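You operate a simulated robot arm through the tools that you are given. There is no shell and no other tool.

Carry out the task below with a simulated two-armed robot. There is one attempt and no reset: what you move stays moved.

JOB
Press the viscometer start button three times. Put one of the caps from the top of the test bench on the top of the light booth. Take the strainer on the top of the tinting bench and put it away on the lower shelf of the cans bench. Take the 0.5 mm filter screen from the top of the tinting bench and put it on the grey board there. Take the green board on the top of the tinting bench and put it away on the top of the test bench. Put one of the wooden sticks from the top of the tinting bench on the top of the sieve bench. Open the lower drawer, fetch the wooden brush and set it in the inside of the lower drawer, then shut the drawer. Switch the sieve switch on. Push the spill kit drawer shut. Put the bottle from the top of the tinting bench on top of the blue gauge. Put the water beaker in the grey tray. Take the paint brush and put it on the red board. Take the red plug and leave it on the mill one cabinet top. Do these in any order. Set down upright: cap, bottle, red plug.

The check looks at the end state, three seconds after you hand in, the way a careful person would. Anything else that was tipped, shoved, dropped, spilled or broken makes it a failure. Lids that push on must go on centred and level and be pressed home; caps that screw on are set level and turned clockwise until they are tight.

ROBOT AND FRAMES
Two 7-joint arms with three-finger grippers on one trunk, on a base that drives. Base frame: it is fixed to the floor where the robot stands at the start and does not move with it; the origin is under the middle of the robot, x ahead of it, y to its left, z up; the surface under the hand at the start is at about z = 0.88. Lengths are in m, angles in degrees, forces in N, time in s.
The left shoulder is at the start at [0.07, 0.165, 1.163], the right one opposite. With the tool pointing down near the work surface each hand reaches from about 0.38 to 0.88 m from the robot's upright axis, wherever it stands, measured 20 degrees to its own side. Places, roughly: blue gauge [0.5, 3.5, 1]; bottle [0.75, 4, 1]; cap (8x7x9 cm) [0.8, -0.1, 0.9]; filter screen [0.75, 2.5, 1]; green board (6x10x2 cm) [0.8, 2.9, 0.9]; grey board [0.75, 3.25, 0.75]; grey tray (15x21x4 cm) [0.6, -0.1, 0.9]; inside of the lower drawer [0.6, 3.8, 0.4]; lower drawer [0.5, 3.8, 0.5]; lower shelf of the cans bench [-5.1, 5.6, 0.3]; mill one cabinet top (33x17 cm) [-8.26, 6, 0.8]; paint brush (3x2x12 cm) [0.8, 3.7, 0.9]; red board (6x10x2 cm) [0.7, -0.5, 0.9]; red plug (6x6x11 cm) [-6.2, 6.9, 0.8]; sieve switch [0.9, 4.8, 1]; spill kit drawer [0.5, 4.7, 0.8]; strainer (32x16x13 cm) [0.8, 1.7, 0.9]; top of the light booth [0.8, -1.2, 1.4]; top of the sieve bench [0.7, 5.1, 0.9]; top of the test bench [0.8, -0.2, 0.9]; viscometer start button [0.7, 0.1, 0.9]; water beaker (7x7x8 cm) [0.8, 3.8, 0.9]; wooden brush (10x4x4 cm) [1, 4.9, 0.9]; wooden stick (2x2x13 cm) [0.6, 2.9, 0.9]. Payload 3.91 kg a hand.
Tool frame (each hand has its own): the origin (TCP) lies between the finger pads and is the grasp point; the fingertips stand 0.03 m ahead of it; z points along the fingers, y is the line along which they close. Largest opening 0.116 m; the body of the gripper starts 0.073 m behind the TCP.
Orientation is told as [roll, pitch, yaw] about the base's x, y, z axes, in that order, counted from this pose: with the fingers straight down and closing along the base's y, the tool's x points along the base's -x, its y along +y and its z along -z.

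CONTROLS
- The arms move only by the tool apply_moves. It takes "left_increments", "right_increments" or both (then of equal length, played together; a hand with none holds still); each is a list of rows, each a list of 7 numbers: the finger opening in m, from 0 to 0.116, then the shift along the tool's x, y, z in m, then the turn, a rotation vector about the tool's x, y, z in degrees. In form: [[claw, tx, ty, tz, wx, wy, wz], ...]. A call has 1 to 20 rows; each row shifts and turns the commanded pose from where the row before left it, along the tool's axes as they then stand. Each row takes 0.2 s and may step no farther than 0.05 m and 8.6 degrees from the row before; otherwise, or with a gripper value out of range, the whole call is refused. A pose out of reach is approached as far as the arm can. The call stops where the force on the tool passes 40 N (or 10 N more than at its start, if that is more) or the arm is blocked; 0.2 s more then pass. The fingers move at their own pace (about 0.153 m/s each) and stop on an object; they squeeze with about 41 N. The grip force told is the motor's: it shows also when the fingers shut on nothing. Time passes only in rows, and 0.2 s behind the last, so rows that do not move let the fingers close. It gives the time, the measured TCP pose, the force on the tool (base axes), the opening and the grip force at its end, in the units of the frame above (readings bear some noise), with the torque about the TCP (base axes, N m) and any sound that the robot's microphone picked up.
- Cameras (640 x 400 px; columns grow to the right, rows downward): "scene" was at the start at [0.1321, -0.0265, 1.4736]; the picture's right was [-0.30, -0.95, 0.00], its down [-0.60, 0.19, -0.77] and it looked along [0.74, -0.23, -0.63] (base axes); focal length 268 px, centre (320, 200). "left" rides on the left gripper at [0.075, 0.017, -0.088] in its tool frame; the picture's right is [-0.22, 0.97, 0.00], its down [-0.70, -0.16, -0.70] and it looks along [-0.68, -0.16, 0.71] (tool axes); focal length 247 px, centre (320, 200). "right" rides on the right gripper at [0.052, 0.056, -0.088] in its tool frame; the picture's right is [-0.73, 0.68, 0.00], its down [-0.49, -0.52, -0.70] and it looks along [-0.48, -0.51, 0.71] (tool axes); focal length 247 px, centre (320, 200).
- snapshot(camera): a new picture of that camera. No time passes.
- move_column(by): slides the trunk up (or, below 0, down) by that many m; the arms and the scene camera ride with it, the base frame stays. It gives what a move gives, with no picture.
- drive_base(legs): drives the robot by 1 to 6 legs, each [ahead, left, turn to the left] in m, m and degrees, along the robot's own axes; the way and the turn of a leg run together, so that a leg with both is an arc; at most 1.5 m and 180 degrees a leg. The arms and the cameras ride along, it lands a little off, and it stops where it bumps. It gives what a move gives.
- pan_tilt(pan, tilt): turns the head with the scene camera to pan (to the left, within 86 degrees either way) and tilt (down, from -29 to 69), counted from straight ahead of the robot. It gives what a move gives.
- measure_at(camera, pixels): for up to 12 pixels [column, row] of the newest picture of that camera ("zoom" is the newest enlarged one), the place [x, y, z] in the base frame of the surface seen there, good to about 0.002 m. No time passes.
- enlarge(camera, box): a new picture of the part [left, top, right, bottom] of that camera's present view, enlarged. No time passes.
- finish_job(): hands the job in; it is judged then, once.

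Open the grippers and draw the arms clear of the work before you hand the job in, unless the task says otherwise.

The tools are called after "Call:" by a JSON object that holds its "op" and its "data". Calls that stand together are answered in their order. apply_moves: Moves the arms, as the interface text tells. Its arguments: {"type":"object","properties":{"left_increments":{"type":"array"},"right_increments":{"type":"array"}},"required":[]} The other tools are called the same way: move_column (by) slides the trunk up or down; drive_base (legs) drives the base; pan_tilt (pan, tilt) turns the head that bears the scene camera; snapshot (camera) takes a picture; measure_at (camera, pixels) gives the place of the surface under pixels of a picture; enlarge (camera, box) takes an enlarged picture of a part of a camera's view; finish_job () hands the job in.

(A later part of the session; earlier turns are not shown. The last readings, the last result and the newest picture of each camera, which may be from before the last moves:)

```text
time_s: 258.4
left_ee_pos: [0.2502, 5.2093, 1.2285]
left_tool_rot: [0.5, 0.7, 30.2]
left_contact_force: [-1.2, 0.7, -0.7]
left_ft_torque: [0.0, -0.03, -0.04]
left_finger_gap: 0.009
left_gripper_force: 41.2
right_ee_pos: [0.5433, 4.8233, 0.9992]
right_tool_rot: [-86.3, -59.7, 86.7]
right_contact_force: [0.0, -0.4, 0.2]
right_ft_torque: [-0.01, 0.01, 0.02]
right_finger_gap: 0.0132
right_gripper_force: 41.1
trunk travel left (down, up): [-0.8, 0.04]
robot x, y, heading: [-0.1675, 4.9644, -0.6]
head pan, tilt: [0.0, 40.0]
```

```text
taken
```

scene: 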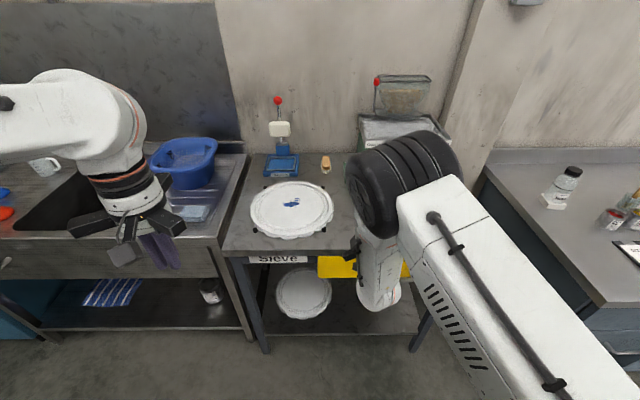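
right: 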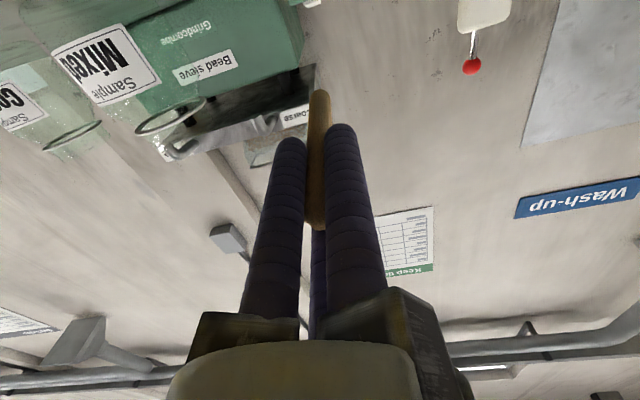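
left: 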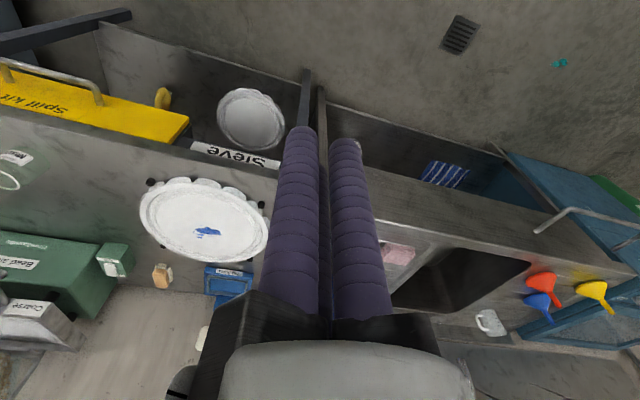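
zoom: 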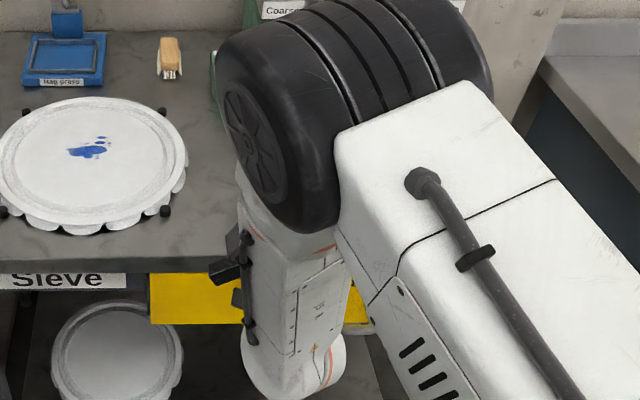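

The forearm hangs clear in front of the bench. I lower further to z≈0.925.

Call:
{"op": "apply_moves", "data": {"right_increments": [[0.005, 0.016, 0.0093, 0.006, 0, 0, 0], [0.005, 0.016, 0.0093, 0.006, 0, 0, 0], [0.005, 0.016, 0.0093, 0.006, 0, 0, 0], [0.005, 0.016, 0.0093, 0.006, 0, 0, 0], [0.005, 0.0, 0.0, 0.0, 0, 0, 0]]}}

Call:
{"op": "snapshot", "data": {"camera": "left"}}

Call:
{"op": "snapshot", "data": {"camera": "right"}}

```text
time_s: 259.6
left_ee_pos: [0.2497, 5.2104, 1.2287]
left_tool_rot: [0.5, 0.7, 30.2]
left_contact_force: [0.0, 0.2, 0.3]
left_ft_torque: [0.04, -0.03, 0.05]
left_finger_gap: 0.0089
left_gripper_force: 40.8
right_ee_pos: [0.5644, 4.8245, 0.9243]
right_tool_rot: [-86.3, -59.9, 86.8]
right_contact_force: [-0.1, 0.6, -0.5]
right_ft_torque: [-0.01, -0.01, 0.01]
right_finger_gap: 0.0132
right_gripper_force: 40.8
trunk travel left (down, up): [-0.8, 0.04]
robot x, y, heading: [-0.163, 4.9636, -0.6]
head pan, tilt: [0.0, 40.0]
```

```text
taken
```

left: 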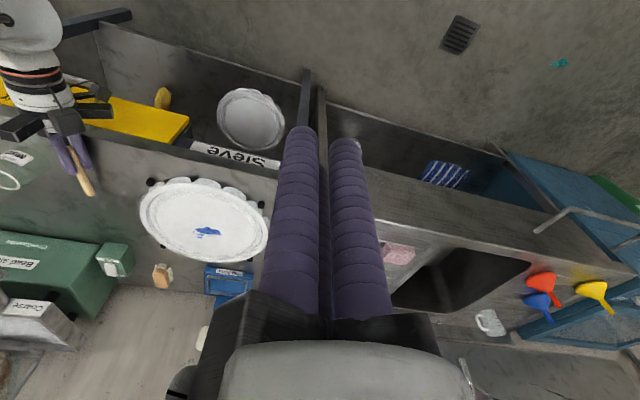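

```text
taken
```

right: 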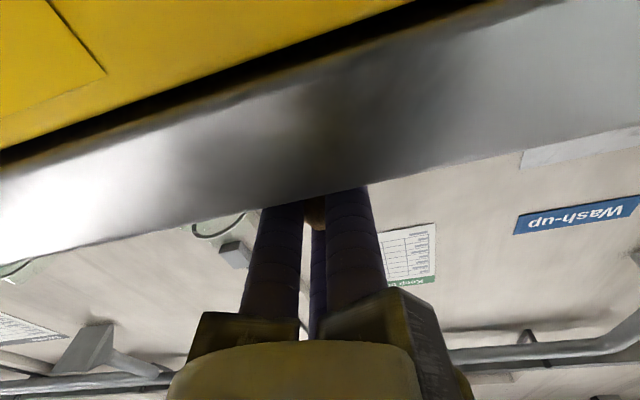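

The stick is horizontal just above the bench front. I open slowly so it settles between the two lower prongs onto the surface.

Call:
{"op": "apply_moves", "data": {"right_increments": [[0.015, -0.0009, -0.0005, 0, 0, 0, 0], [0.017, 0, 0, 0, 0, 0, 0], [0.019, 0, 0, 0, 0, 0, 0], [0.021, 0, 0, 0, 0, 0, 0], [0.025, 0, 0, 0, 0, 0, 0], [0.03, 0, 0, 0, 0, 0, 0], [0.036, 0, 0, 0, 0, 0, 0], [0.04, 0, 0, 0, 0, 0, 0], [0.04, 0, 0, 0, 0, 0, 0]]}}

Call:
{"op": "enlarge", "data": {"camera": "left", "box": [0, 60, 200, 240]}}

```text
time_s: 261.6
left_ee_pos: [0.2521, 5.2093, 1.2278]
left_tool_rot: [0.5, 0.8, 30.2]
left_contact_force: [-0.3, 0.0, 0.9]
left_ft_torque: [0.03, -0.03, -0.01]
left_finger_gap: 0.0087
left_gripper_force: 41.0
right_ee_pos: [0.5652, 4.8239, 0.925]
right_tool_rot: [-86.3, -60.0, 86.7]
right_contact_force: [-0.5, -0.4, 0.8]
right_ft_torque: [0.02, 0.01, -0.03]
right_finger_gap: 0.0399
right_gripper_force: 0.0
trunk travel left (down, up): [-0.8, 0.04]
robot x, y, heading: [-0.1612, 4.9666, -0.6]
head pan, tilt: [0.0, 40.0]
```

```text
2.22 times, centred on (100, 150) of left
```

zoom: 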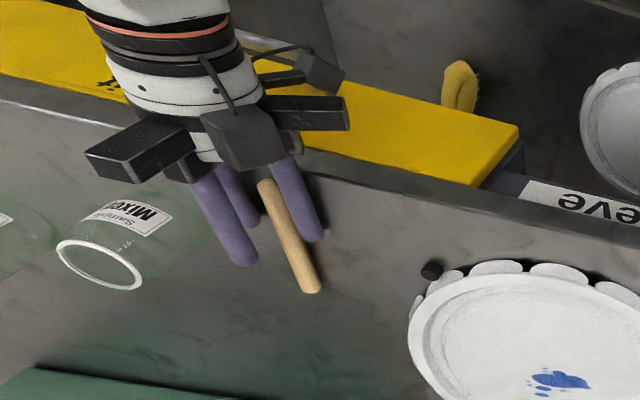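

The stick lies on the bench. I withdraw the hand straight backward.

Call:
{"op": "apply_moves", "data": {"right_increments": [[0.04, 0, 0, -0.02, 0, 0, 0], [0.04, 0, 0, -0.03, 0, 0, 0], [0.04, 0, 0, -0.04, 0, 0, 0], [0.04, 0, 0, -0.04, 0, 0, 0], [0.04, 0, 0, 0, 0, 0, 0]]}}

Call:
{"op": "enlarge", "data": {"camera": "left", "box": [0, 60, 200, 240]}}

```text
time_s: 262.8
left_ee_pos: [0.2512, 5.21, 1.2286]
left_tool_rot: [0.5, 0.8, 30.3]
left_contact_force: [0.7, -1.5, 0.3]
left_ft_torque: [0.02, 0.02, 0.01]
left_finger_gap: 0.0091
left_gripper_force: 41.2
right_ee_pos: [0.4336, 4.8235, 0.9301]
right_tool_rot: [-86.2, -59.9, 86.7]
right_contact_force: [0.3, -0.8, -0.5]
right_ft_torque: [0.01, 0.0, -0.04]
right_finger_gap: 0.04
right_gripper_force: 0.1
trunk travel left (down, up): [-0.8, 0.04]
robot x, y, heading: [-0.1662, 4.9667, -0.8]
head pan, tilt: [0.0, 40.0]
```

```text
2.22 times, centred on (100, 150) of left
```

zoom: 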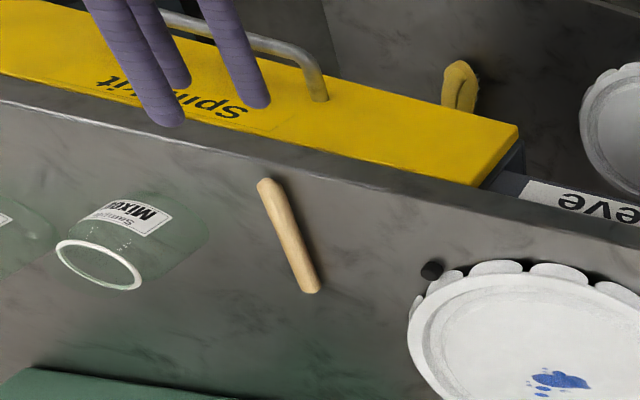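

The stick rests safely. I raise the right hand and turn it back to pointing down.

Call:
{"op": "apply_moves", "data": {"right_increments": [[0.04, -0.0345, -0.0201, -0.001, 0, 0, 0], [0.04, -0.0345, -0.0201, -0.001, 0, 0, 0], [0.04, -0.0345, -0.0201, -0.001, 0, 0, 0], [0.04, -0.0345, -0.0201, -0.001, 0, 0, 0], [0.04, -0.0345, -0.0201, -0.001, 0, 0, 0], [0.04, -0.0345, -0.0201, -0.001, 0, 0, 0], [0.04, -0.0345, -0.0201, -0.001, 0, 0, 0]]}}

Call:
{"op": "apply_moves", "data": {"right_increments": [[0.04, 0, 0, 0, -4.0, 6.93, 0], [0.04, 0, 0, 0, -4.0, 6.93, 0], [0.04, 0, 0, 0, -4.0, 6.93, 0], [0.04, 0, 0, 0, -4.0, 6.93, 0], [0.04, 0, 0, 0, -4.0, 6.93, 0], [0.04, 0, 0, 0, -4.0, 6.93, 0], [0.04, 0, 0, 0, -4.0, 6.93, 0], [0.04, 0, 0, 0, -4.0, 6.93, 0], [0.04, 0, 0, 0, -4.0, 6.93, 0], [0.04, 0, 0, 0, -4.0, 6.93, 0], [0.04, 0, 0, 0, -4.0, 6.93, 0], [0.04, 0, 0, 0, 0, 0, 0], [0.04, 0, 0, 0, 0, 0, 0]]}}

Call:
{"op": "snapshot", "data": {"camera": "scene"}}

```text
time_s: 264.0
left_ee_pos: [0.2502, 5.21, 1.2274]
left_tool_rot: [0.5, 0.6, 30.1]
left_contact_force: [0.4, -0.1, 0.2]
left_ft_torque: [0.0, 0.02, -0.01]
left_finger_gap: 0.0089
left_gripper_force: 40.9
right_ee_pos: [0.3974, 4.8094, 1.0148]
right_tool_rot: [-62.0, -57.8, 63.8]
right_contact_force: [-0.3, 0.4, -0.7]
right_ft_torque: [-0.02, -0.01, -0.05]
right_finger_gap: 0.04
right_gripper_force: 0.1
trunk travel left (down, up): [-0.8, 0.04]
robot x, y, heading: [-0.1624, 4.9665, -0.6]
head pan, tilt: [0.0, 40.0]
stopped in row 6 (right hand): the arm was blocked; the commanded pose is now the measured one
```

```text
time_s: 266.8
left_ee_pos: [0.251, 5.2094, 1.2276]
left_tool_rot: [0.5, 0.6, 30.1]
left_contact_force: [-0.8, 0.3, 0.0]
left_ft_torque: [0.0, 0.03, -0.03]
left_finger_gap: 0.009
left_gripper_force: 41.3
right_ee_pos: [0.3959, 4.8114, 1.0164]
right_tool_rot: [6.9, 10.4, 28.7]
right_contact_force: [-0.1, 0.3, -0.3]
right_ft_torque: [0.01, 0.0, 0.02]
right_finger_gap: 0.0402
right_gripper_force: 0.1
trunk travel left (down, up): [-0.8, 0.04]
robot x, y, heading: [-0.1626, 4.963, -0.7]
head pan, tilt: [0.0, 40.0]
```

```text
taken
```

scene: 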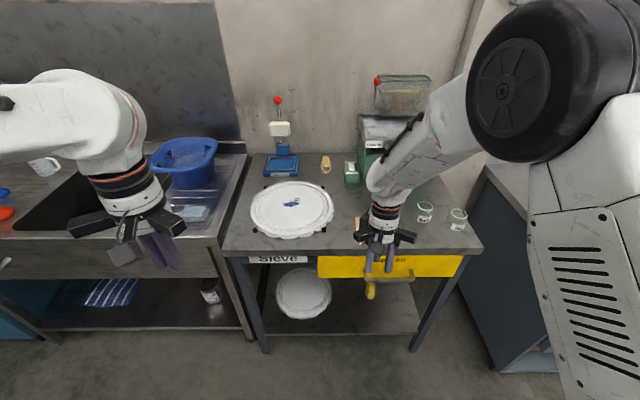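

The arm pose ended with a 12° back tilt; I correct it with an opposite rotation and raise the hand.

Call:
{"op": "apply_moves", "data": {"right_increments": [[0.04, 0, 0, 0, 3.1, -5.37, 0], [0.04, 0, 0, 0, 3.1, -5.37, 0], [0.04, 0, 0, -0.04, 0, 0, 0], [0.04, 0, 0, -0.04, 0, 0, 0], [0.04, 0, 0, -0.04, 0, 0, 0], [0.04, 0, 0, -0.04, 0, 0, 0], [0.04, 0, 0, -0.04, 0, 0, 0], [0.04, 0, 0, 0, 0, 0, 0]]}}

Call:
{"op": "snapshot", "data": {"camera": "scene"}}

```text
time_s: 268.6
left_ee_pos: [0.2496, 5.2098, 1.2275]
left_tool_rot: [0.5, 0.7, 30.2]
left_contact_force: [0.6, -0.3, 0.0]
left_ft_torque: [-0.01, -0.02, 0.02]
left_finger_gap: 0.009
left_gripper_force: 40.7
right_ee_pos: [0.3976, 4.8039, 1.216]
right_tool_rot: [0.6, -0.3, 28.0]
right_contact_force: [1.1, -0.2, 0.4]
right_ft_torque: [0.02, 0.0, 0.01]
right_finger_gap: 0.04
right_gripper_force: 0.0
trunk travel left (down, up): [-0.8, 0.04]
robot x, y, heading: [-0.1616, 4.9656, -0.6]
head pan, tilt: [0.0, 40.0]
```

```text
taken
```

scene: 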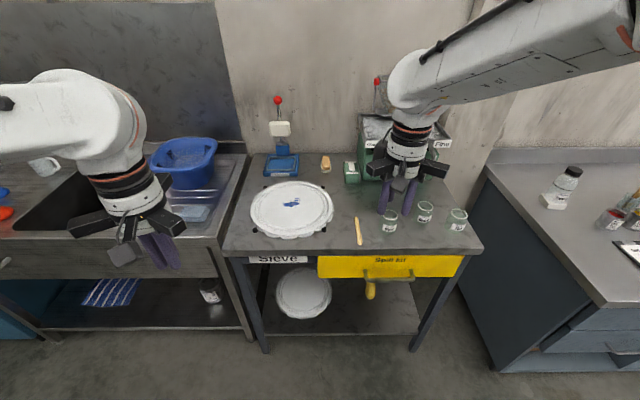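

Stick and jars are fine. Now the sieve switch at about (351,172): I zoom in.

Call:
{"op": "enlarge", "data": {"camera": "scene", "box": [310, 145, 390, 195]}}

Call:
{"op": "measure_at", "data": {"camera": "scene", "pixels": [[351, 165], [351, 168], [352, 173], [351, 178], [345, 163], [357, 163], [351, 182], [325, 160], [325, 166], [326, 172], [320, 160], [330, 160]]}}

```text
8.00 times, centred on (350, 170) of scene
```

zoom: 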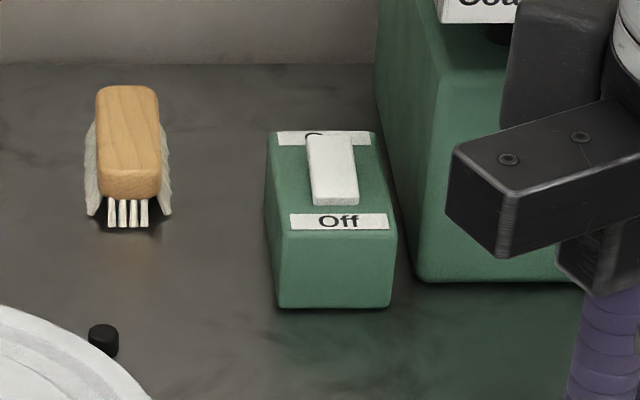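

```text
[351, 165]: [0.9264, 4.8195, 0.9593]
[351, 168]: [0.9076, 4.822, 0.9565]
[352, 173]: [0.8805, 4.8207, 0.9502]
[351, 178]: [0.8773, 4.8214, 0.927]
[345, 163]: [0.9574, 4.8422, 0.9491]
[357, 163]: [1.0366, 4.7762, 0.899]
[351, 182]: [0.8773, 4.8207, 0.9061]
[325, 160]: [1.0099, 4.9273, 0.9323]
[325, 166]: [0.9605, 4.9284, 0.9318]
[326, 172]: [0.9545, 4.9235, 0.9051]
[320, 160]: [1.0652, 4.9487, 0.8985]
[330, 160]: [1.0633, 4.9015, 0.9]
```

The rocker: "Off" label at front, "On" partly hidden behind the raised back end. I measure the rocker's profile on the enlarged picture.

Call:
{"op": "measure_at", "data": {"camera": "zoom", "pixels": [[330, 139], [331, 150], [332, 160], [334, 175], [336, 190], [337, 200], [290, 137], [370, 138], [300, 160], [340, 222], [280, 250], [385, 250]]}}

```text
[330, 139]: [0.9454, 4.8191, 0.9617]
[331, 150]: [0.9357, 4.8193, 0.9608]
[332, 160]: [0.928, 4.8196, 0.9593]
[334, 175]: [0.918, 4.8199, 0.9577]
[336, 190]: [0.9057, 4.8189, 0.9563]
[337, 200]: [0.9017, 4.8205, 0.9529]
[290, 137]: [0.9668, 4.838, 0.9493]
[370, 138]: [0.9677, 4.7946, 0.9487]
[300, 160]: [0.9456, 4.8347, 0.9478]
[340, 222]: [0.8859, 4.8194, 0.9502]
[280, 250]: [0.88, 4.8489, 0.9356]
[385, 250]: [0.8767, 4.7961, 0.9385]
```

The rocker spans x 0.903–0.948, its raised back at z 0.962 must be pressed down. I need to get closer: I drive ahead 0.33 m with both hands high.

Call:
{"op": "drive_base", "data": {"legs": [[0.33, 0.02, 0.6]]}}

Call:
{"op": "apply_moves", "data": {"right_increments": [[0.02, 0, 0, 0, 0, 0, 8.0], [0.0, 0, 0, 0, 0, 0, 8.0], [0.0, 0, 0, 0, 0, 0, 8.0], [0.0, 0, 0, 0, 0, 0, 8.0], [0.0, 0, 0, 0, 0, 0, 8.0], [0.0, 0, 0, 0, 0, 0, 8.0], [0.0, 0, 0, 0, 0, 0, 8.0], [0.0, 0, 0, 0, 0, 0, 2.0], [0, 0, 0, 0, 0, 0, 0]]}}

Call:
{"op": "pan_tilt", "data": {"pan": 0, "tilt": 45}}

Call:
{"op": "snapshot", "data": {"camera": "scene"}}

```text
time_s: 270.8
left_ee_pos: [0.5819, 5.2343, 1.2298]
left_tool_rot: [0.3, 0.5, 31.0]
left_contact_force: [-0.8, -0.4, -0.4]
left_ft_torque: [0.03, 0.01, 0.02]
left_finger_gap: 0.0089
left_gripper_force: 41.3
right_ee_pos: [0.734, 4.831, 1.2159]
right_tool_rot: [0.7, -0.5, 28.8]
right_contact_force: [-0.1, -0.5, 0.4]
right_ft_torque: [-0.01, -0.02, 0.0]
right_finger_gap: 0.0399
right_gripper_force: 0.0
trunk travel left (down, up): [-0.8, 0.04]
robot x, y, heading: [0.1696, 4.9826, 0.4]
head pan, tilt: [0.0, 40.0]
```

```text
time_s: 272.8
left_ee_pos: [0.5827, 5.234, 1.2283]
left_tool_rot: [0.5, 0.7, 31.1]
left_contact_force: [-0.3, 0.0, 0.2]
left_ft_torque: [0.01, -0.04, -0.02]
left_finger_gap: 0.0092
left_gripper_force: 40.2
right_ee_pos: [0.7364, 4.8312, 1.2161]
right_tool_rot: [0.6, 0.5, -29.2]
right_contact_force: [0.3, 0.3, -0.5]
right_ft_torque: [0.01, 0.03, 0.0]
right_finger_gap: 0.009
right_gripper_force: 41.1
trunk travel left (down, up): [-0.8, 0.04]
robot x, y, heading: [0.1688, 4.9811, 0.0]
head pan, tilt: [0.0, 40.0]
```

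```text
time_s: 273.4
left_ee_pos: [0.5825, 5.2343, 1.2283]
left_tool_rot: [0.4, 0.7, 31.0]
left_contact_force: [0.3, -0.3, 0.0]
left_ft_torque: [0.01, -0.02, 0.03]
left_finger_gap: 0.0092
left_gripper_force: 41.0
right_ee_pos: [0.7347, 4.8325, 1.2168]
right_tool_rot: [0.7, 0.4, -29.2]
right_contact_force: [-0.6, -0.5, 0.3]
right_ft_torque: [0.02, -0.01, 0.0]
right_finger_gap: 0.0091
right_gripper_force: 41.2
trunk travel left (down, up): [-0.8, 0.04]
robot x, y, heading: [0.1734, 4.9829, 0.2]
head pan, tilt: [0.0, 45.0]
```

```text
taken
```

scene: 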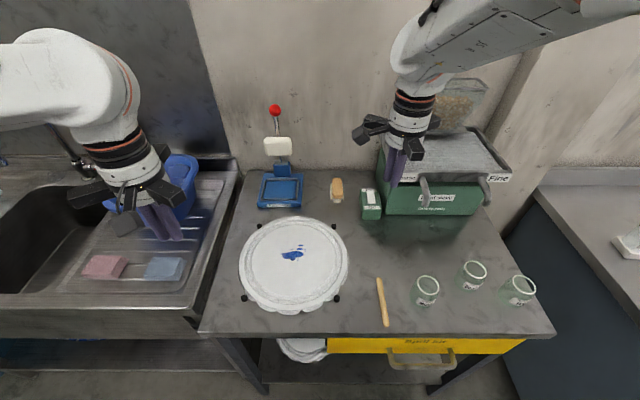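

I measure the sieve machine's edges to check clearance for the gripper over the switch.

Call:
{"op": "measure_at", "data": {"camera": "scene", "pixels": [[386, 170], [385, 190], [386, 210], [405, 180], [425, 190], [440, 150], [383, 150], [372, 190], [371, 205], [378, 195], [337, 185], [337, 195]]}}

Call:
{"op": "enlarge", "data": {"camera": "scene", "box": [310, 120, 470, 230]}}

```text
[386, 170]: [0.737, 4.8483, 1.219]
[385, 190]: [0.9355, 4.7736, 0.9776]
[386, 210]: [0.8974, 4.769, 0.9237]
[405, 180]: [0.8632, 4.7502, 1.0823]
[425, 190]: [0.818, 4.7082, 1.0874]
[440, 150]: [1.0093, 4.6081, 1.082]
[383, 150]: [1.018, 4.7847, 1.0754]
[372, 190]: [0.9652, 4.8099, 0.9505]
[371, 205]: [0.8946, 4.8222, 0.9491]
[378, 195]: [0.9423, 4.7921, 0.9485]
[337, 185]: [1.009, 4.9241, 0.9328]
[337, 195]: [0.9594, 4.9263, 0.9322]
```

```text
3.64 times, centred on (390, 175) of scene
```

zoom: 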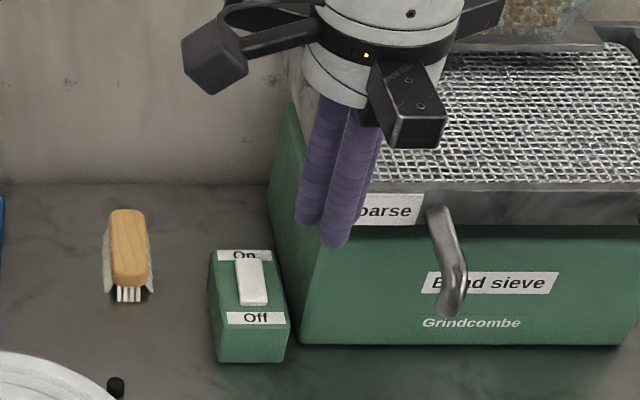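

The sieve tray's rim (y<4.785, z≈1.09) would hit a vertical gripper, so I set yaw 0 and tilt the tool ~25° so the body leans to +y, pressing with the +y prong.

Call:
{"op": "apply_moves", "data": {"right_increments": [[0.0, 0, 0, 0, 0, 0, -7.3], [0.0, 0, 0, 0, 0, 0, -7.3], [0.0, 0, 0, 0, 0, 0, -7.3], [0.0, 0, 0, 0, 0, 0, -7.3], [0.0, 0, 0, 0, 8.5, 0, 0], [0.0, 0, 0, 0, 8.5, 0, 0], [0.0, 0, 0, 0, 8.5, 0, 0], [0, 0, 0, 0, 0, 0, 0], [0, 0, 0, 0, 0, 0, 0]]}}

Call:
{"op": "snapshot", "data": {"camera": "scene"}}

```text
time_s: 275.4
left_ee_pos: [0.5832, 5.2359, 1.228]
left_tool_rot: [0.4, 0.7, 31.0]
left_contact_force: [-0.5, -0.3, -1.4]
left_ft_torque: [-0.02, -0.01, 0.01]
left_finger_gap: 0.009
left_gripper_force: 41.1
right_ee_pos: [0.7362, 4.829, 1.2189]
right_tool_rot: [-23.6, -0.1, -0.4]
right_contact_force: [-0.1, 0.0, -0.7]
right_ft_torque: [0.01, 0.02, -0.02]
right_finger_gap: 0.0089
right_gripper_force: 40.6
trunk travel left (down, up): [-0.8, 0.04]
robot x, y, heading: [0.1741, 4.9825, 0.3]
head pan, tilt: [0.0, 45.0]
```

```text
taken
```

scene: 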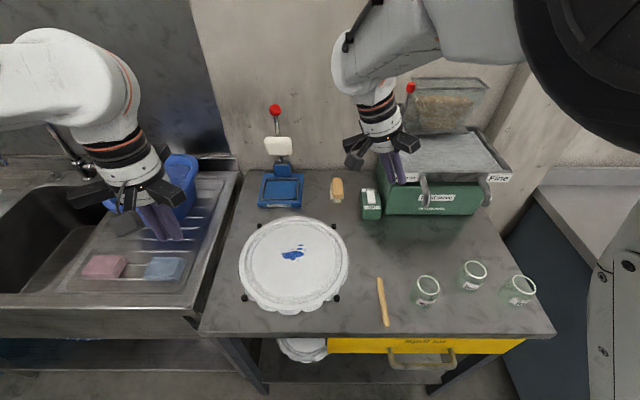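

Tilt is −23.6°. I move forward 0.205 m and then down to about 6.5 cm above the contact height.

Call:
{"op": "apply_moves", "data": {"right_increments": [[0.0, -0.041, 0, 0, 0, 0, 0], [0.0, -0.041, 0, 0, 0, 0, 0], [0.0, -0.041, 0, 0, 0, 0, 0], [0.0, -0.041, 0, 0, 0, 0, 0], [0.0, -0.041, 0, 0, 0, 0, 0], [0.0, 0, 0.0137, 0.0374, 0, 0, 0], [0.0, 0, 0.0137, 0.0374, 0, 0, 0], [0.0, 0, 0.0137, 0.0374, 0, 0, 0], [0.0, 0, 0.0137, 0.0374, 0, 0, 0], [0, 0, 0, 0, 0, 0, 0]]}}

Call:
{"op": "enlarge", "data": {"camera": "scene", "box": [310, 90, 470, 230]}}

Call:
{"op": "snapshot", "data": {"camera": "right"}}

```text
time_s: 277.6
left_ee_pos: [0.5821, 5.2344, 1.2281]
left_tool_rot: [0.4, 0.7, 31.1]
left_contact_force: [-0.4, 0.3, -1.1]
left_ft_torque: [0.0, -0.01, 0.02]
left_finger_gap: 0.0089
left_gripper_force: 40.7
right_ee_pos: [0.9394, 4.8197, 1.0561]
right_tool_rot: [-24.7, 0.0, 0.1]
right_contact_force: [-0.9, 0.4, 0.3]
right_ft_torque: [0.0, -0.03, -0.02]
right_finger_gap: 0.0091
right_gripper_force: 40.6
trunk travel left (down, up): [-0.8, 0.04]
robot x, y, heading: [0.175, 4.9816, 0.1]
head pan, tilt: [0.0, 45.0]
```

```text
2.86 times, centred on (390, 160) of scene
```

zoom: 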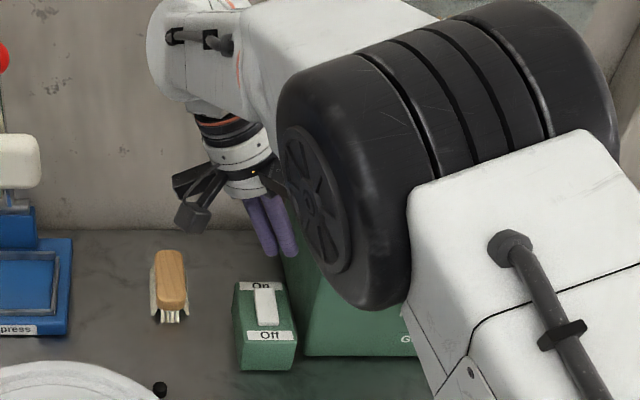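

```text
taken
```

right: 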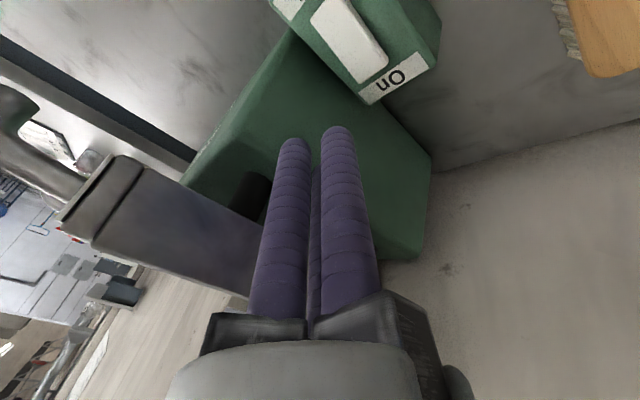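

The hand is positioned over the rocker. I lower 4.5 cm, then re-check.

Call:
{"op": "apply_moves", "data": {"right_increments": [[0.0, 0, 0.0063, 0.0136, 0, 0, 0], [0.0, 0, 0.0063, 0.0136, 0, 0, 0], [0.0, 0, 0.0063, 0.0136, 0, 0, 0], [0, 0, 0, 0, 0, 0, 0]]}}

Call:
{"op": "enlarge", "data": {"camera": "scene", "box": [330, 130, 420, 210]}}

Call:
{"op": "snapshot", "data": {"camera": "right"}}

```text
time_s: 278.6
left_ee_pos: [0.583, 5.234, 1.2271]
left_tool_rot: [0.5, 0.7, 30.9]
left_contact_force: [-0.1, -0.4, 0.0]
left_ft_torque: [0.04, 0.03, 0.0]
left_finger_gap: 0.0092
left_gripper_force: 41.2
right_ee_pos: [0.9393, 4.8191, 1.0112]
right_tool_rot: [-24.8, 0.0, -0.1]
right_contact_force: [0.2, 0.0, -0.2]
right_ft_torque: [-0.01, 0.02, -0.01]
right_finger_gap: 0.009
right_gripper_force: 41.1
trunk travel left (down, up): [-0.8, 0.04]
robot x, y, heading: [0.1701, 4.9812, 0.3]
head pan, tilt: [0.0, 45.0]
```

```text
5.00 times, centred on (375, 170) of scene
```

zoom: 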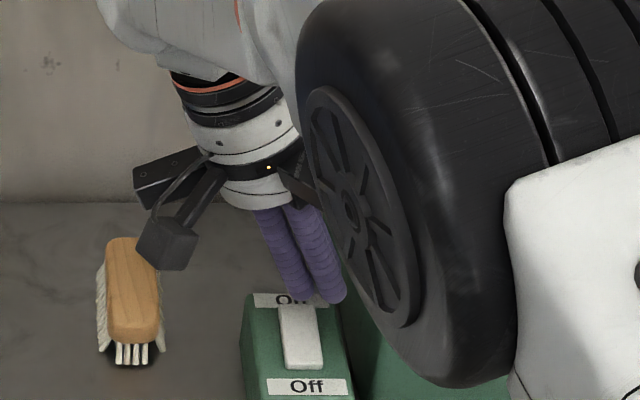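

```text
taken
```

right: 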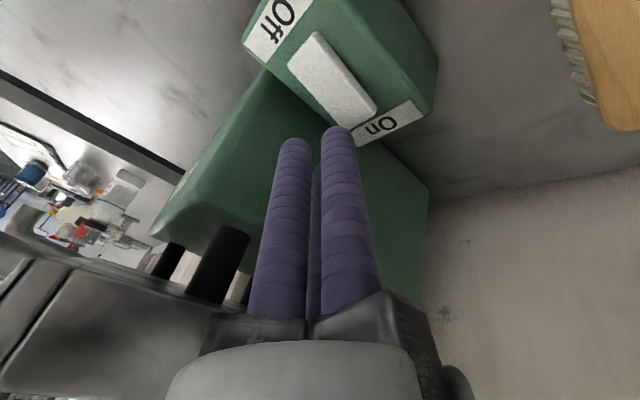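

I measure the prong tip and the rocker's back end in the hand view for exact alignment.

Call:
{"op": "measure_at", "data": {"camera": "right", "pixels": [[337, 130], [335, 145], [355, 112], [368, 106], [340, 80], [315, 45], [385, 125], [295, 145]]}}

```text
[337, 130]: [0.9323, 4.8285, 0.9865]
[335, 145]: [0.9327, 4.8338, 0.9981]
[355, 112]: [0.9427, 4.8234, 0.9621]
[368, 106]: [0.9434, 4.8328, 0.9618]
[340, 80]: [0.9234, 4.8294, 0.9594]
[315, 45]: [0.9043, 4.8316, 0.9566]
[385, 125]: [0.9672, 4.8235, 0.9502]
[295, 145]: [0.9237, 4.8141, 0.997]
```

The prong tip's lowest point is at ≈(0.939, 4.822), over the rocker's raised end. I press down in small steps listening for a click.

Call:
{"op": "apply_moves", "data": {"right_increments": [[0.0, 0, 0.005, 0.0109, 0, 0, 0], [0.0, 0, 0.0017, 0.0036, 0, 0, 0], [0.0, 0, 0.0013, 0.0027, 0, 0, 0], [0.0, 0, 0.0013, 0.0027, 0, 0, 0], [0.0, 0, 0.0008, 0.0018, 0, 0, 0], [0, 0, 0, 0, 0, 0, 0]]}}

Call:
{"op": "snapshot", "data": {"camera": "right"}}

```text
time_s: 280.1
left_ee_pos: [0.5815, 5.234, 1.2281]
left_tool_rot: [0.4, 0.6, 31.0]
left_contact_force: [-0.4, -0.3, -0.7]
left_ft_torque: [-0.02, -0.05, 0.0]
left_finger_gap: 0.0091
left_gripper_force: 40.5
right_ee_pos: [0.9394, 4.82, 0.9922]
right_tool_rot: [-24.9, -0.2, -0.1]
right_contact_force: [4.4, 0.2, 16.6]
right_ft_torque: [0.02, -0.1, 0.07]
right_finger_gap: 0.009
right_gripper_force: 40.8
trunk travel left (down, up): [-0.8, 0.04]
robot x, y, heading: [0.1698, 4.9823, 0.2]
head pan, tilt: [0.0, 45.0]
```

```text
taken
```

right: 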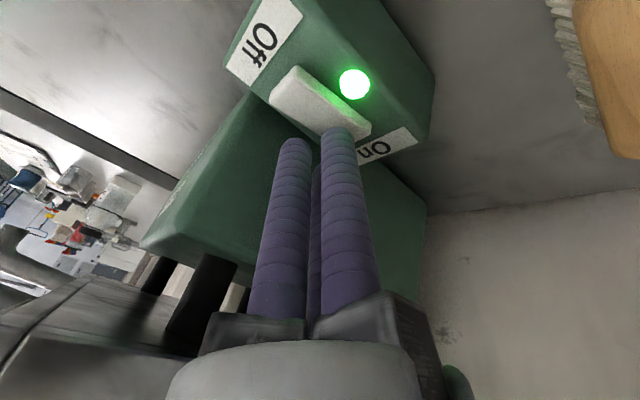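

A green light has lit beside the rocker: it's on. I lift away and check that it stays on.

Call:
{"op": "apply_moves", "data": {"right_increments": [[0.0, 0, -0.0042, -0.0091, 0, 0, 0], [0.0, 0, -0.0084, -0.0182, 0, 0, 0], [0.0, 0, -0.0167, -0.0363, 0, 0, 0], [0.0, 0, -0.0167, -0.0363, 0, 0, 0], [0.0, 0, -0.0167, -0.0363, 0, 0, 0], [0.0, 0, -0.0167, -0.0363, 0, 0, 0], [0, 0, 0, 0, 0, 0, 0]]}}

Call:
{"op": "snapshot", "data": {"camera": "right"}}

Call:
{"op": "snapshot", "data": {"camera": "scene"}}

```text
time_s: 281.6
left_ee_pos: [0.5829, 5.2347, 1.2278]
left_tool_rot: [0.6, 0.7, 31.0]
left_contact_force: [0.4, 0.0, 0.4]
left_ft_torque: [0.01, 0.02, 0.01]
left_finger_gap: 0.0091
left_gripper_force: 41.3
right_ee_pos: [0.9393, 4.8188, 1.1762]
right_tool_rot: [-24.9, 0.2, 0.0]
right_contact_force: [0.3, -0.1, -0.3]
right_ft_torque: [0.01, -0.01, -0.02]
right_finger_gap: 0.0091
right_gripper_force: 40.7
trunk travel left (down, up): [-0.8, 0.04]
robot x, y, heading: [0.1717, 4.9829, 0.4]
head pan, tilt: [0.0, 45.0]
```

```text
taken
```

right: 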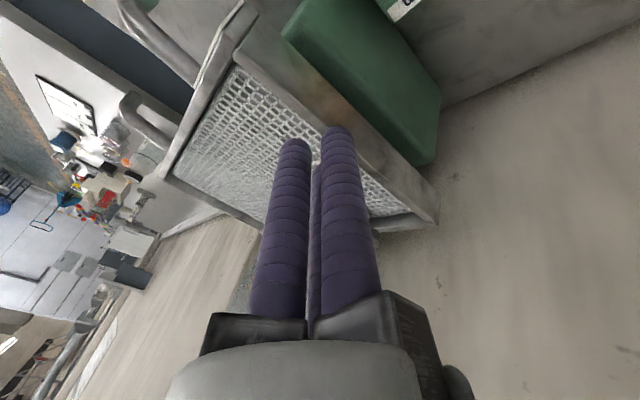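

```text
taken
```

scene: 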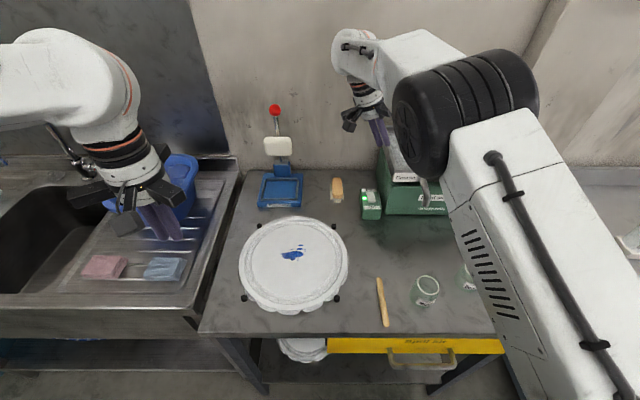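

The green light stays on. Next, the wooden brush at about (0.985, 4.927). I move the right hand left above it and bring it back to vertical, then take a close look.

Call:
{"op": "apply_moves", "data": {"right_increments": [[0.0, 0, 0.0333, -0.0153, 0, 0, 0], [0.0, 0, 0.0333, -0.0153, 0, 0, 0], [0.0, 0, 0.0333, -0.0153, 0, 0, 0], [0.03, 0, 0, 0, -8.3, 0, 0], [0.06, 0, 0, 0, -8.3, 0, 0], [0.09, 0, 0, 0, -8.3, 0, 0], [0.1, 0.03, 0, 0.0, 0, 0, 0], [0.1, 0.03, 0, 0, 0, 0, 0], [0.1, 0, 0, 0, 0, 0, 0]]}}

Call:
{"op": "snapshot", "data": {"camera": "right"}}

Call:
{"op": "snapshot", "data": {"camera": "scene"}}

```text
time_s: 283.6
left_ee_pos: [0.5837, 5.2339, 1.2275]
left_tool_rot: [0.4, 0.8, 31.0]
left_contact_force: [0.3, 0.2, 0.1]
left_ft_torque: [0.03, 0.04, -0.03]
left_finger_gap: 0.0089
left_gripper_force: 41.0
right_ee_pos: [0.8795, 4.9307, 1.1776]
right_tool_rot: [0.2, 0.1, 0.0]
right_contact_force: [0.6, -0.4, -0.2]
right_ft_torque: [0.05, 0.07, -0.01]
right_finger_gap: 0.0999
right_gripper_force: 0.0
trunk travel left (down, up): [-0.8, 0.04]
robot x, y, heading: [0.1722, 4.9826, 0.4]
head pan, tilt: [0.0, 45.0]
```

```text
taken
```

right: 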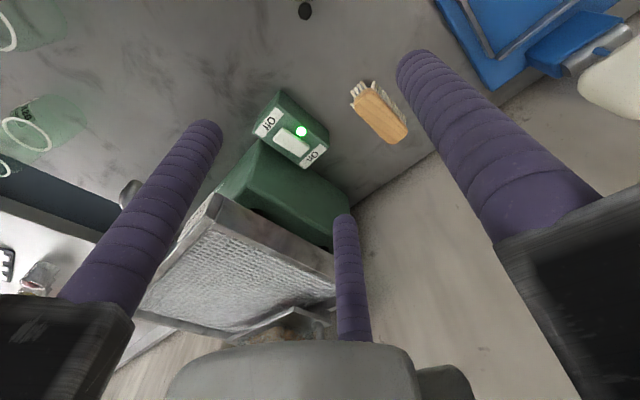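

```text
taken
```

scene: 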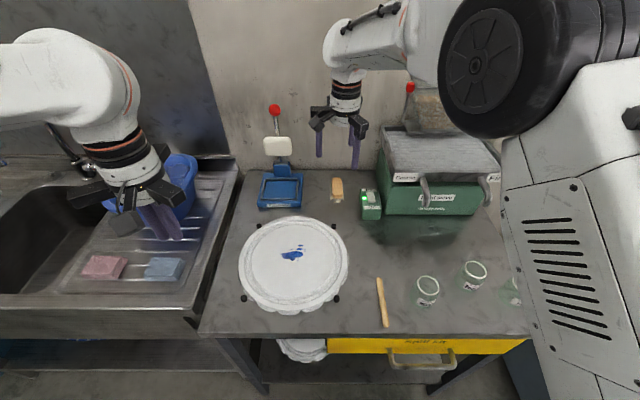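

Call:
{"op": "enlarge", "data": {"camera": "right", "box": [320, 60, 440, 160]}}

Call:
{"op": "measure_at", "data": {"camera": "right", "pixels": [[360, 92], [378, 88], [385, 140], [405, 128], [382, 112], [370, 115], [395, 108], [357, 100], [402, 105]]}}

```text
4.00 times, centred on (380, 110) of right
```

zoom: 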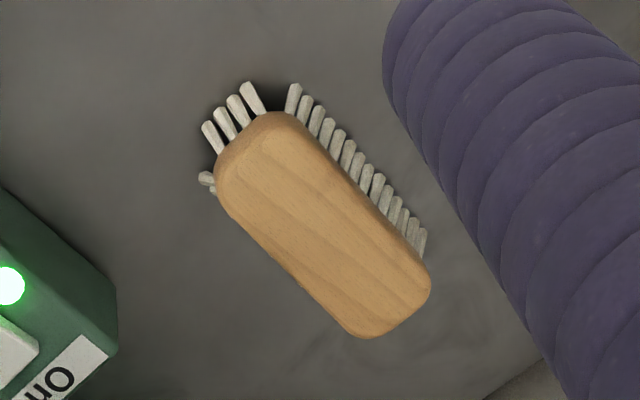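

```text
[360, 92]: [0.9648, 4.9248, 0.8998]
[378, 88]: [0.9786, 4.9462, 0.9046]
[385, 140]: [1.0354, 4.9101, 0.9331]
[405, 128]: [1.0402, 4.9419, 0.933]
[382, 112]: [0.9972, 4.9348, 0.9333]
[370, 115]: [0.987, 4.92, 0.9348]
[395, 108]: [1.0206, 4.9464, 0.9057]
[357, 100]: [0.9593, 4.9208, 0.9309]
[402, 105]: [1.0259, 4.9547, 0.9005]
```

I measure the wooden block's edges on the enlarged picture for centre and direction.

Call:
{"op": "measure_at", "data": {"camera": "zoom", "pixels": [[228, 195], [262, 240], [310, 290], [350, 328], [300, 122], [340, 165], [385, 220], [425, 265], [240, 140], [400, 322], [320, 225], [425, 245]]}}

```text
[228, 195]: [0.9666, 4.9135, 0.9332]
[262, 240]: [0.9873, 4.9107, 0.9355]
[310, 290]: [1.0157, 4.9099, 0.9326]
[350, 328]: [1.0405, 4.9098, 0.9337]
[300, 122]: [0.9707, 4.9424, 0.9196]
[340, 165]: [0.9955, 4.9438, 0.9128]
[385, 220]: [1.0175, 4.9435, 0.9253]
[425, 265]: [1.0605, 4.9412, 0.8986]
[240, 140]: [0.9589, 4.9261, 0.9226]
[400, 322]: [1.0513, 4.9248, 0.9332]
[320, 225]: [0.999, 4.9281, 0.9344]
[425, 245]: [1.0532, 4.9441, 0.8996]
```

The block spans x 0.957–1.052, y 4.911–4.943, top 0.934. I check the wall distance and drive 6 cm closer for reach.

Call:
{"op": "measure_at", "data": {"camera": "right", "pixels": [[430, 200], [440, 300], [430, 155], [400, 190]]}}

Call:
{"op": "drive_base", "data": {"legs": [[0.06, 0, -0.4]]}}

Call:
{"op": "snapshot", "data": {"camera": "right"}}

```text
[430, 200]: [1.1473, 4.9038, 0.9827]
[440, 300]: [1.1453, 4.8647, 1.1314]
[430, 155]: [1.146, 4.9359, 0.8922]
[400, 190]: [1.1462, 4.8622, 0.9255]
```

```text
time_s: 284.6
left_ee_pos: [0.637, 5.2303, 1.2314]
left_tool_rot: [0.4, 0.3, 30.4]
left_contact_force: [-0.9, 0.5, 0.2]
left_ft_torque: [0.0, -0.08, 0.03]
left_finger_gap: 0.0089
left_gripper_force: 40.3
right_ee_pos: [0.9315, 4.9242, 1.1846]
right_tool_rot: [0.1, -0.3, -0.4]
right_contact_force: [-1.2, 0.4, 0.7]
right_ft_torque: [0.01, -0.04, 0.0]
right_finger_gap: 0.1001
right_gripper_force: 0.1
trunk travel left (down, up): [-0.8, 0.04]
robot x, y, heading: [0.2281, 4.9878, -0.4]
head pan, tilt: [0.0, 45.0]
```

```text
taken
```

right: 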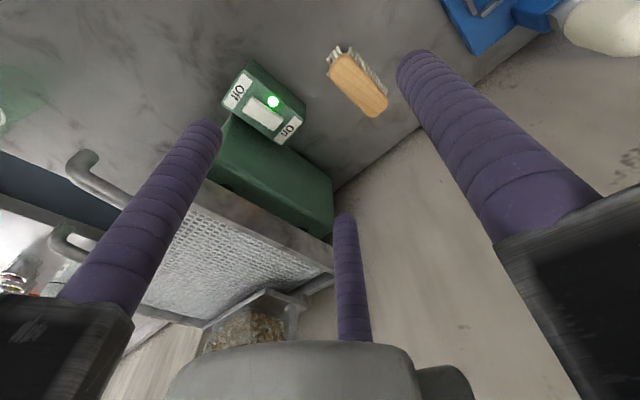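

The wall is at x=1.146, leaving room. I align to (0.998, 4.919) and descend to z≈1.0.

Call:
{"op": "apply_moves", "data": {"right_increments": [[0.085, -0.0335, -0.0028, 0, 0, 0, 0], [0.085, -0.0335, -0.0028, 0, 0, 0, 0], [0.085, 0, 0, 0.045, 0, 0, 0], [0.085, 0, 0, 0.045, 0, 0, 0], [0.085, 0, 0, 0.045, 0, 0, 0], [0.085, 0, 0, 0.045, 0, 0, 0], [0.085, 0, 0, 0, 0, 0, 0]]}}

Call:
{"op": "snapshot", "data": {"camera": "right"}}

```text
time_s: 286.2
left_ee_pos: [0.6427, 5.2304, 1.228]
left_tool_rot: [0.3, 0.6, 30.5]
left_contact_force: [-0.5, 0.3, -0.4]
left_ft_torque: [0.0, -0.03, -0.03]
left_finger_gap: 0.0089
left_gripper_force: 40.7
right_ee_pos: [1.0052, 4.9197, 0.9996]
right_tool_rot: [0.2, -0.1, -0.4]
right_contact_force: [-0.3, -0.1, -0.6]
right_ft_torque: [0.0, -0.04, -0.01]
right_finger_gap: 0.085
right_gripper_force: 0.1
trunk travel left (down, up): [-0.8, 0.04]
robot x, y, heading: [0.2306, 4.9817, -0.0]
head pan, tilt: [0.0, 45.0]
```

```text
taken
```

right: 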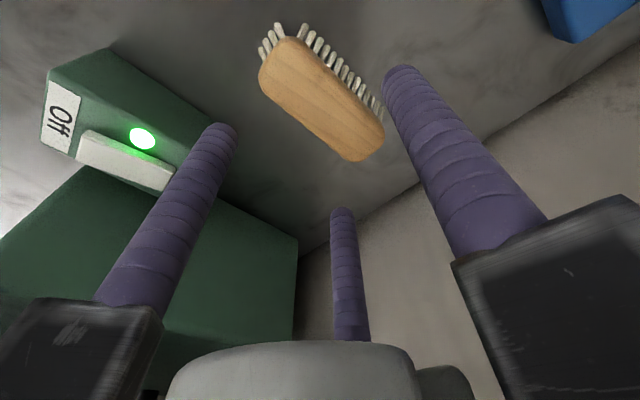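

I re-measure the block from here to confirm the lateral centre.

Call:
{"op": "measure_at", "data": {"camera": "right", "pixels": [[268, 90], [300, 125], [340, 155], [300, 50], [345, 85], [378, 130], [280, 45], [365, 155]]}}

```text
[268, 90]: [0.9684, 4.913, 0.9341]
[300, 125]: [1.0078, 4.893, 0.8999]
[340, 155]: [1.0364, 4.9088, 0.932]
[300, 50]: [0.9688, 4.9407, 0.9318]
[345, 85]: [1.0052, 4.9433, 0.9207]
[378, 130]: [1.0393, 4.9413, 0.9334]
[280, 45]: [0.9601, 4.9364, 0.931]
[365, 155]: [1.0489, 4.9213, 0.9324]
```

Centre y≈4.927 confirmed. I descend to z≈0.942 and close on the wooden block.

Call:
{"op": "apply_moves", "data": {"right_increments": [[0.085, 0.002, -0.001, 0.025, 0, 0, 0], [0.085, 0, 0, 0.02, 0, 0, 0], [0.085, 0, 0, 0.0135, 0, 0, 0], [0.085, 0, 0, 0, 0, 0, 0], [0.07, 0, 0, 0, 0, 0, 0], [0.06, 0, 0, 0, 0, 0, 0], [0.05, 0, 0, 0, 0, 0, 0], [0.035, 0, 0, 0, 0, 0, 0], [0.035, 0, 0, 0, 0, 0, 0]]}}

Call:
{"op": "snapshot", "data": {"camera": "right"}}

```text
time_s: 288.2
left_ee_pos: [0.6431, 5.2296, 1.2288]
left_tool_rot: [0.6, 0.6, 30.5]
left_contact_force: [0.5, 0.2, -0.2]
left_ft_torque: [0.01, 0.0, -0.01]
left_finger_gap: 0.0094
left_gripper_force: 40.7
right_ee_pos: [1.0017, 4.9205, 0.94]
right_tool_rot: [0.1, 0.0, -0.4]
right_contact_force: [0.4, 0.3, 0.0]
right_ft_torque: [0.0, 0.0, 0.06]
right_finger_gap: 0.0514
right_gripper_force: 41.1
trunk travel left (down, up): [-0.8, 0.04]
robot x, y, heading: [0.2311, 4.9815, -0.4]
head pan, tilt: [0.0, 45.0]
```

```text
taken
```

right: 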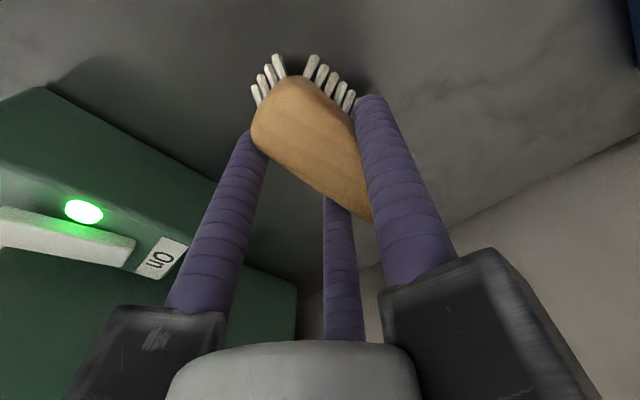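

Gripped at 0.051 m. I lift the brush slowly and retract it over the free part of the bench.

Call:
{"op": "apply_moves", "data": {"right_increments": [[0.035, 0, 0, -0.01, 0, 0, 0], [0.035, 0, 0, -0.02, 0, 0, 0], [0.035, 0, 0, -0.03, 0, 0, 0], [0.035, 0, 0, -0.04, 0, 0, 0], [0.035, 0, 0, -0.045, 0, 0, 0], [0.035, 0, 0, -0.045, 0, 0, 0], [0.035, 0.02, 0, -0.045, 0, 0, 0], [0.035, 0.045, 0, 0, 0, 0, 0], [0.035, 0.045, 0, 0, 0, 0, 0], [0.035, 0.045, 0, 0, 0, 0, 0], [0.035, 0.045, 0, 0, 0, 0, 0], [0.035, 0.045, 0, 0, 0, 0, 0], [0.035, 0.045, 0, 0, 0, 0, 0], [0.035, 0, 0, 0, 0, 0, 0]]}}

Call:
{"op": "snapshot", "data": {"camera": "right"}}

Call:
{"op": "snapshot", "data": {"camera": "scene"}}

```text
time_s: 291.2
left_ee_pos: [0.6447, 5.2303, 1.2287]
left_tool_rot: [0.4, 0.7, 30.5]
left_contact_force: [0.2, 0.6, 0.0]
left_ft_torque: [-0.01, 0.01, 0.02]
left_finger_gap: 0.009
left_gripper_force: 41.1
right_ee_pos: [0.7137, 4.919, 1.1779]
right_tool_rot: [0.2, -0.1, -0.4]
right_contact_force: [-0.7, 0.6, -0.2]
right_ft_torque: [-0.01, 0.02, 0.01]
right_finger_gap: 0.0514
right_gripper_force: 40.8
trunk travel left (down, up): [-0.8, 0.04]
robot x, y, heading: [0.2271, 4.9863, -0.0]
head pan, tilt: [0.0, 45.0]
```

```text
taken
```

right: 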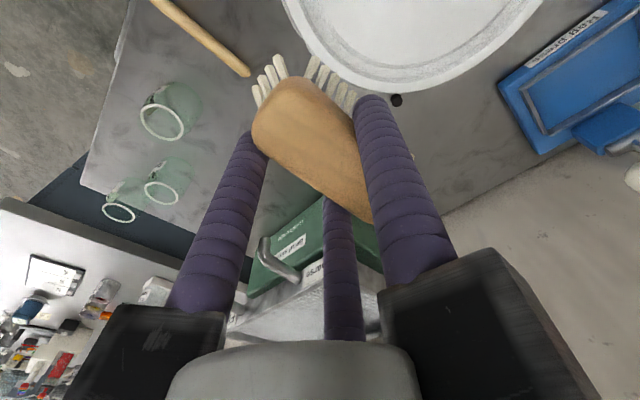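

```text
taken
```

scene: 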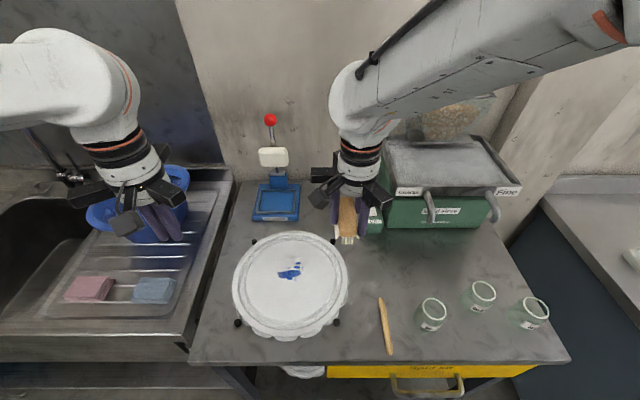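

The brush is held (bottom of bristles 0.041 m below TCP). Next is the lower drawer at the tinting bench's left end: I back off and drive right to y≈3.65.

Call:
{"op": "drive_base", "data": {"legs": [[-0.8, 0, 0], [0, -1.32, 0]]}}

Call:
{"op": "pan_tilt", "data": {"pan": 0, "tilt": 40}}

Call:
{"op": "snapshot", "data": {"camera": "scene"}}

```text
time_s: 301.8
left_ee_pos: [-0.1591, 3.8969, 1.2281]
left_tool_rot: [0.4, 0.7, 30.4]
left_contact_force: [-0.4, -0.2, -0.9]
left_ft_torque: [0.01, 0.01, -0.04]
left_finger_gap: 0.0089
left_gripper_force: 40.5
right_ee_pos: [-0.09, 3.5849, 1.1781]
right_tool_rot: [0.0, 0.0, -0.5]
right_contact_force: [-0.1, -0.3, -0.6]
right_ft_torque: [0.01, 0.03, -0.01]
right_finger_gap: 0.0514
right_gripper_force: 41.2
trunk travel left (down, up): [-0.8, 0.04]
robot x, y, heading: [-0.5725, 3.6514, -0.2]
head pan, tilt: [0.0, 45.0]
```

```text
time_s: 302.4
left_ee_pos: [-0.1584, 3.8957, 1.2289]
left_tool_rot: [0.5, 0.7, 30.5]
left_contact_force: [-0.1, 0.6, -0.1]
left_ft_torque: [-0.02, 0.03, -0.02]
left_finger_gap: 0.0089
left_gripper_force: 41.5
right_ee_pos: [-0.0899, 3.5844, 1.1789]
right_tool_rot: [0.2, -0.1, -0.5]
right_contact_force: [0.0, -0.1, 0.0]
right_ft_torque: [0.0, -0.01, 0.02]
right_finger_gap: 0.0513
right_gripper_force: 40.7
trunk travel left (down, up): [-0.8, 0.04]
robot x, y, heading: [-0.5725, 3.6513, -0.3]
head pan, tilt: [0.0, 40.0]
```

```text
taken
```

scene: 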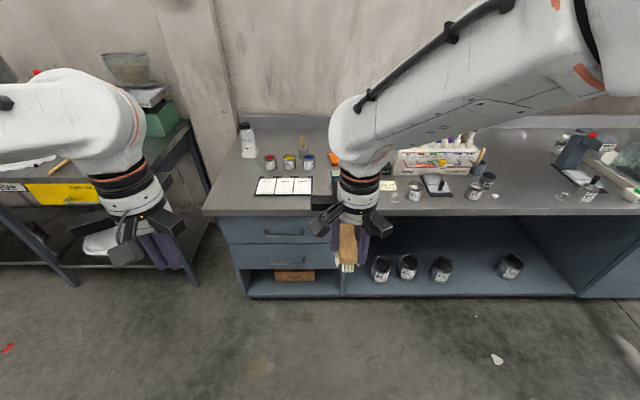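

Both drawers are visible at (280,230) and (280,258). I zoom in and measure the handles.

Call:
{"op": "enlarge", "data": {"camera": "scene", "box": [210, 200, 350, 305]}}

Call:
{"op": "measure_at", "data": {"camera": "scene", "pixels": [[284, 236], [284, 263], [268, 261], [300, 263], [240, 247], [330, 250], [284, 250], [284, 270], [284, 243], [262, 258], [304, 260], [284, 228]]}}

```text
3.81 times, centred on (280, 252) of scene
```

zoom: 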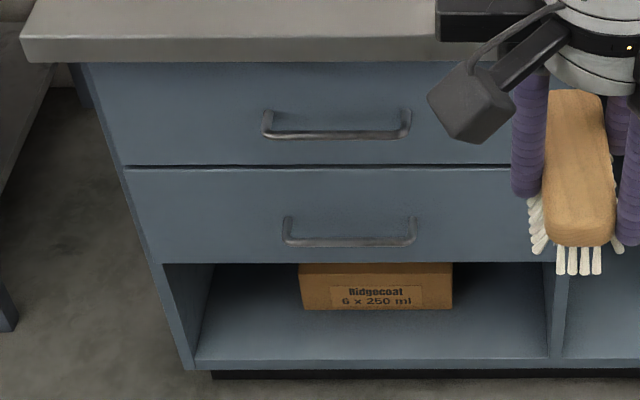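

```text
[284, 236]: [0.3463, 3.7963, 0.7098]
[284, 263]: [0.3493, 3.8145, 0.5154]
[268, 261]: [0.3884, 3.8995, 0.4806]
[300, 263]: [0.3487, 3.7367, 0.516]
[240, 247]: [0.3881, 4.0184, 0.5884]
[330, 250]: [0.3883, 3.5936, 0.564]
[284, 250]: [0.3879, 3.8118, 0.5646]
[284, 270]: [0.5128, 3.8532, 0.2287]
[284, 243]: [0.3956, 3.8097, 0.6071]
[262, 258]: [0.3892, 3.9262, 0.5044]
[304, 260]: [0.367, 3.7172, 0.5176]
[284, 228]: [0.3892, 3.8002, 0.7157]
```

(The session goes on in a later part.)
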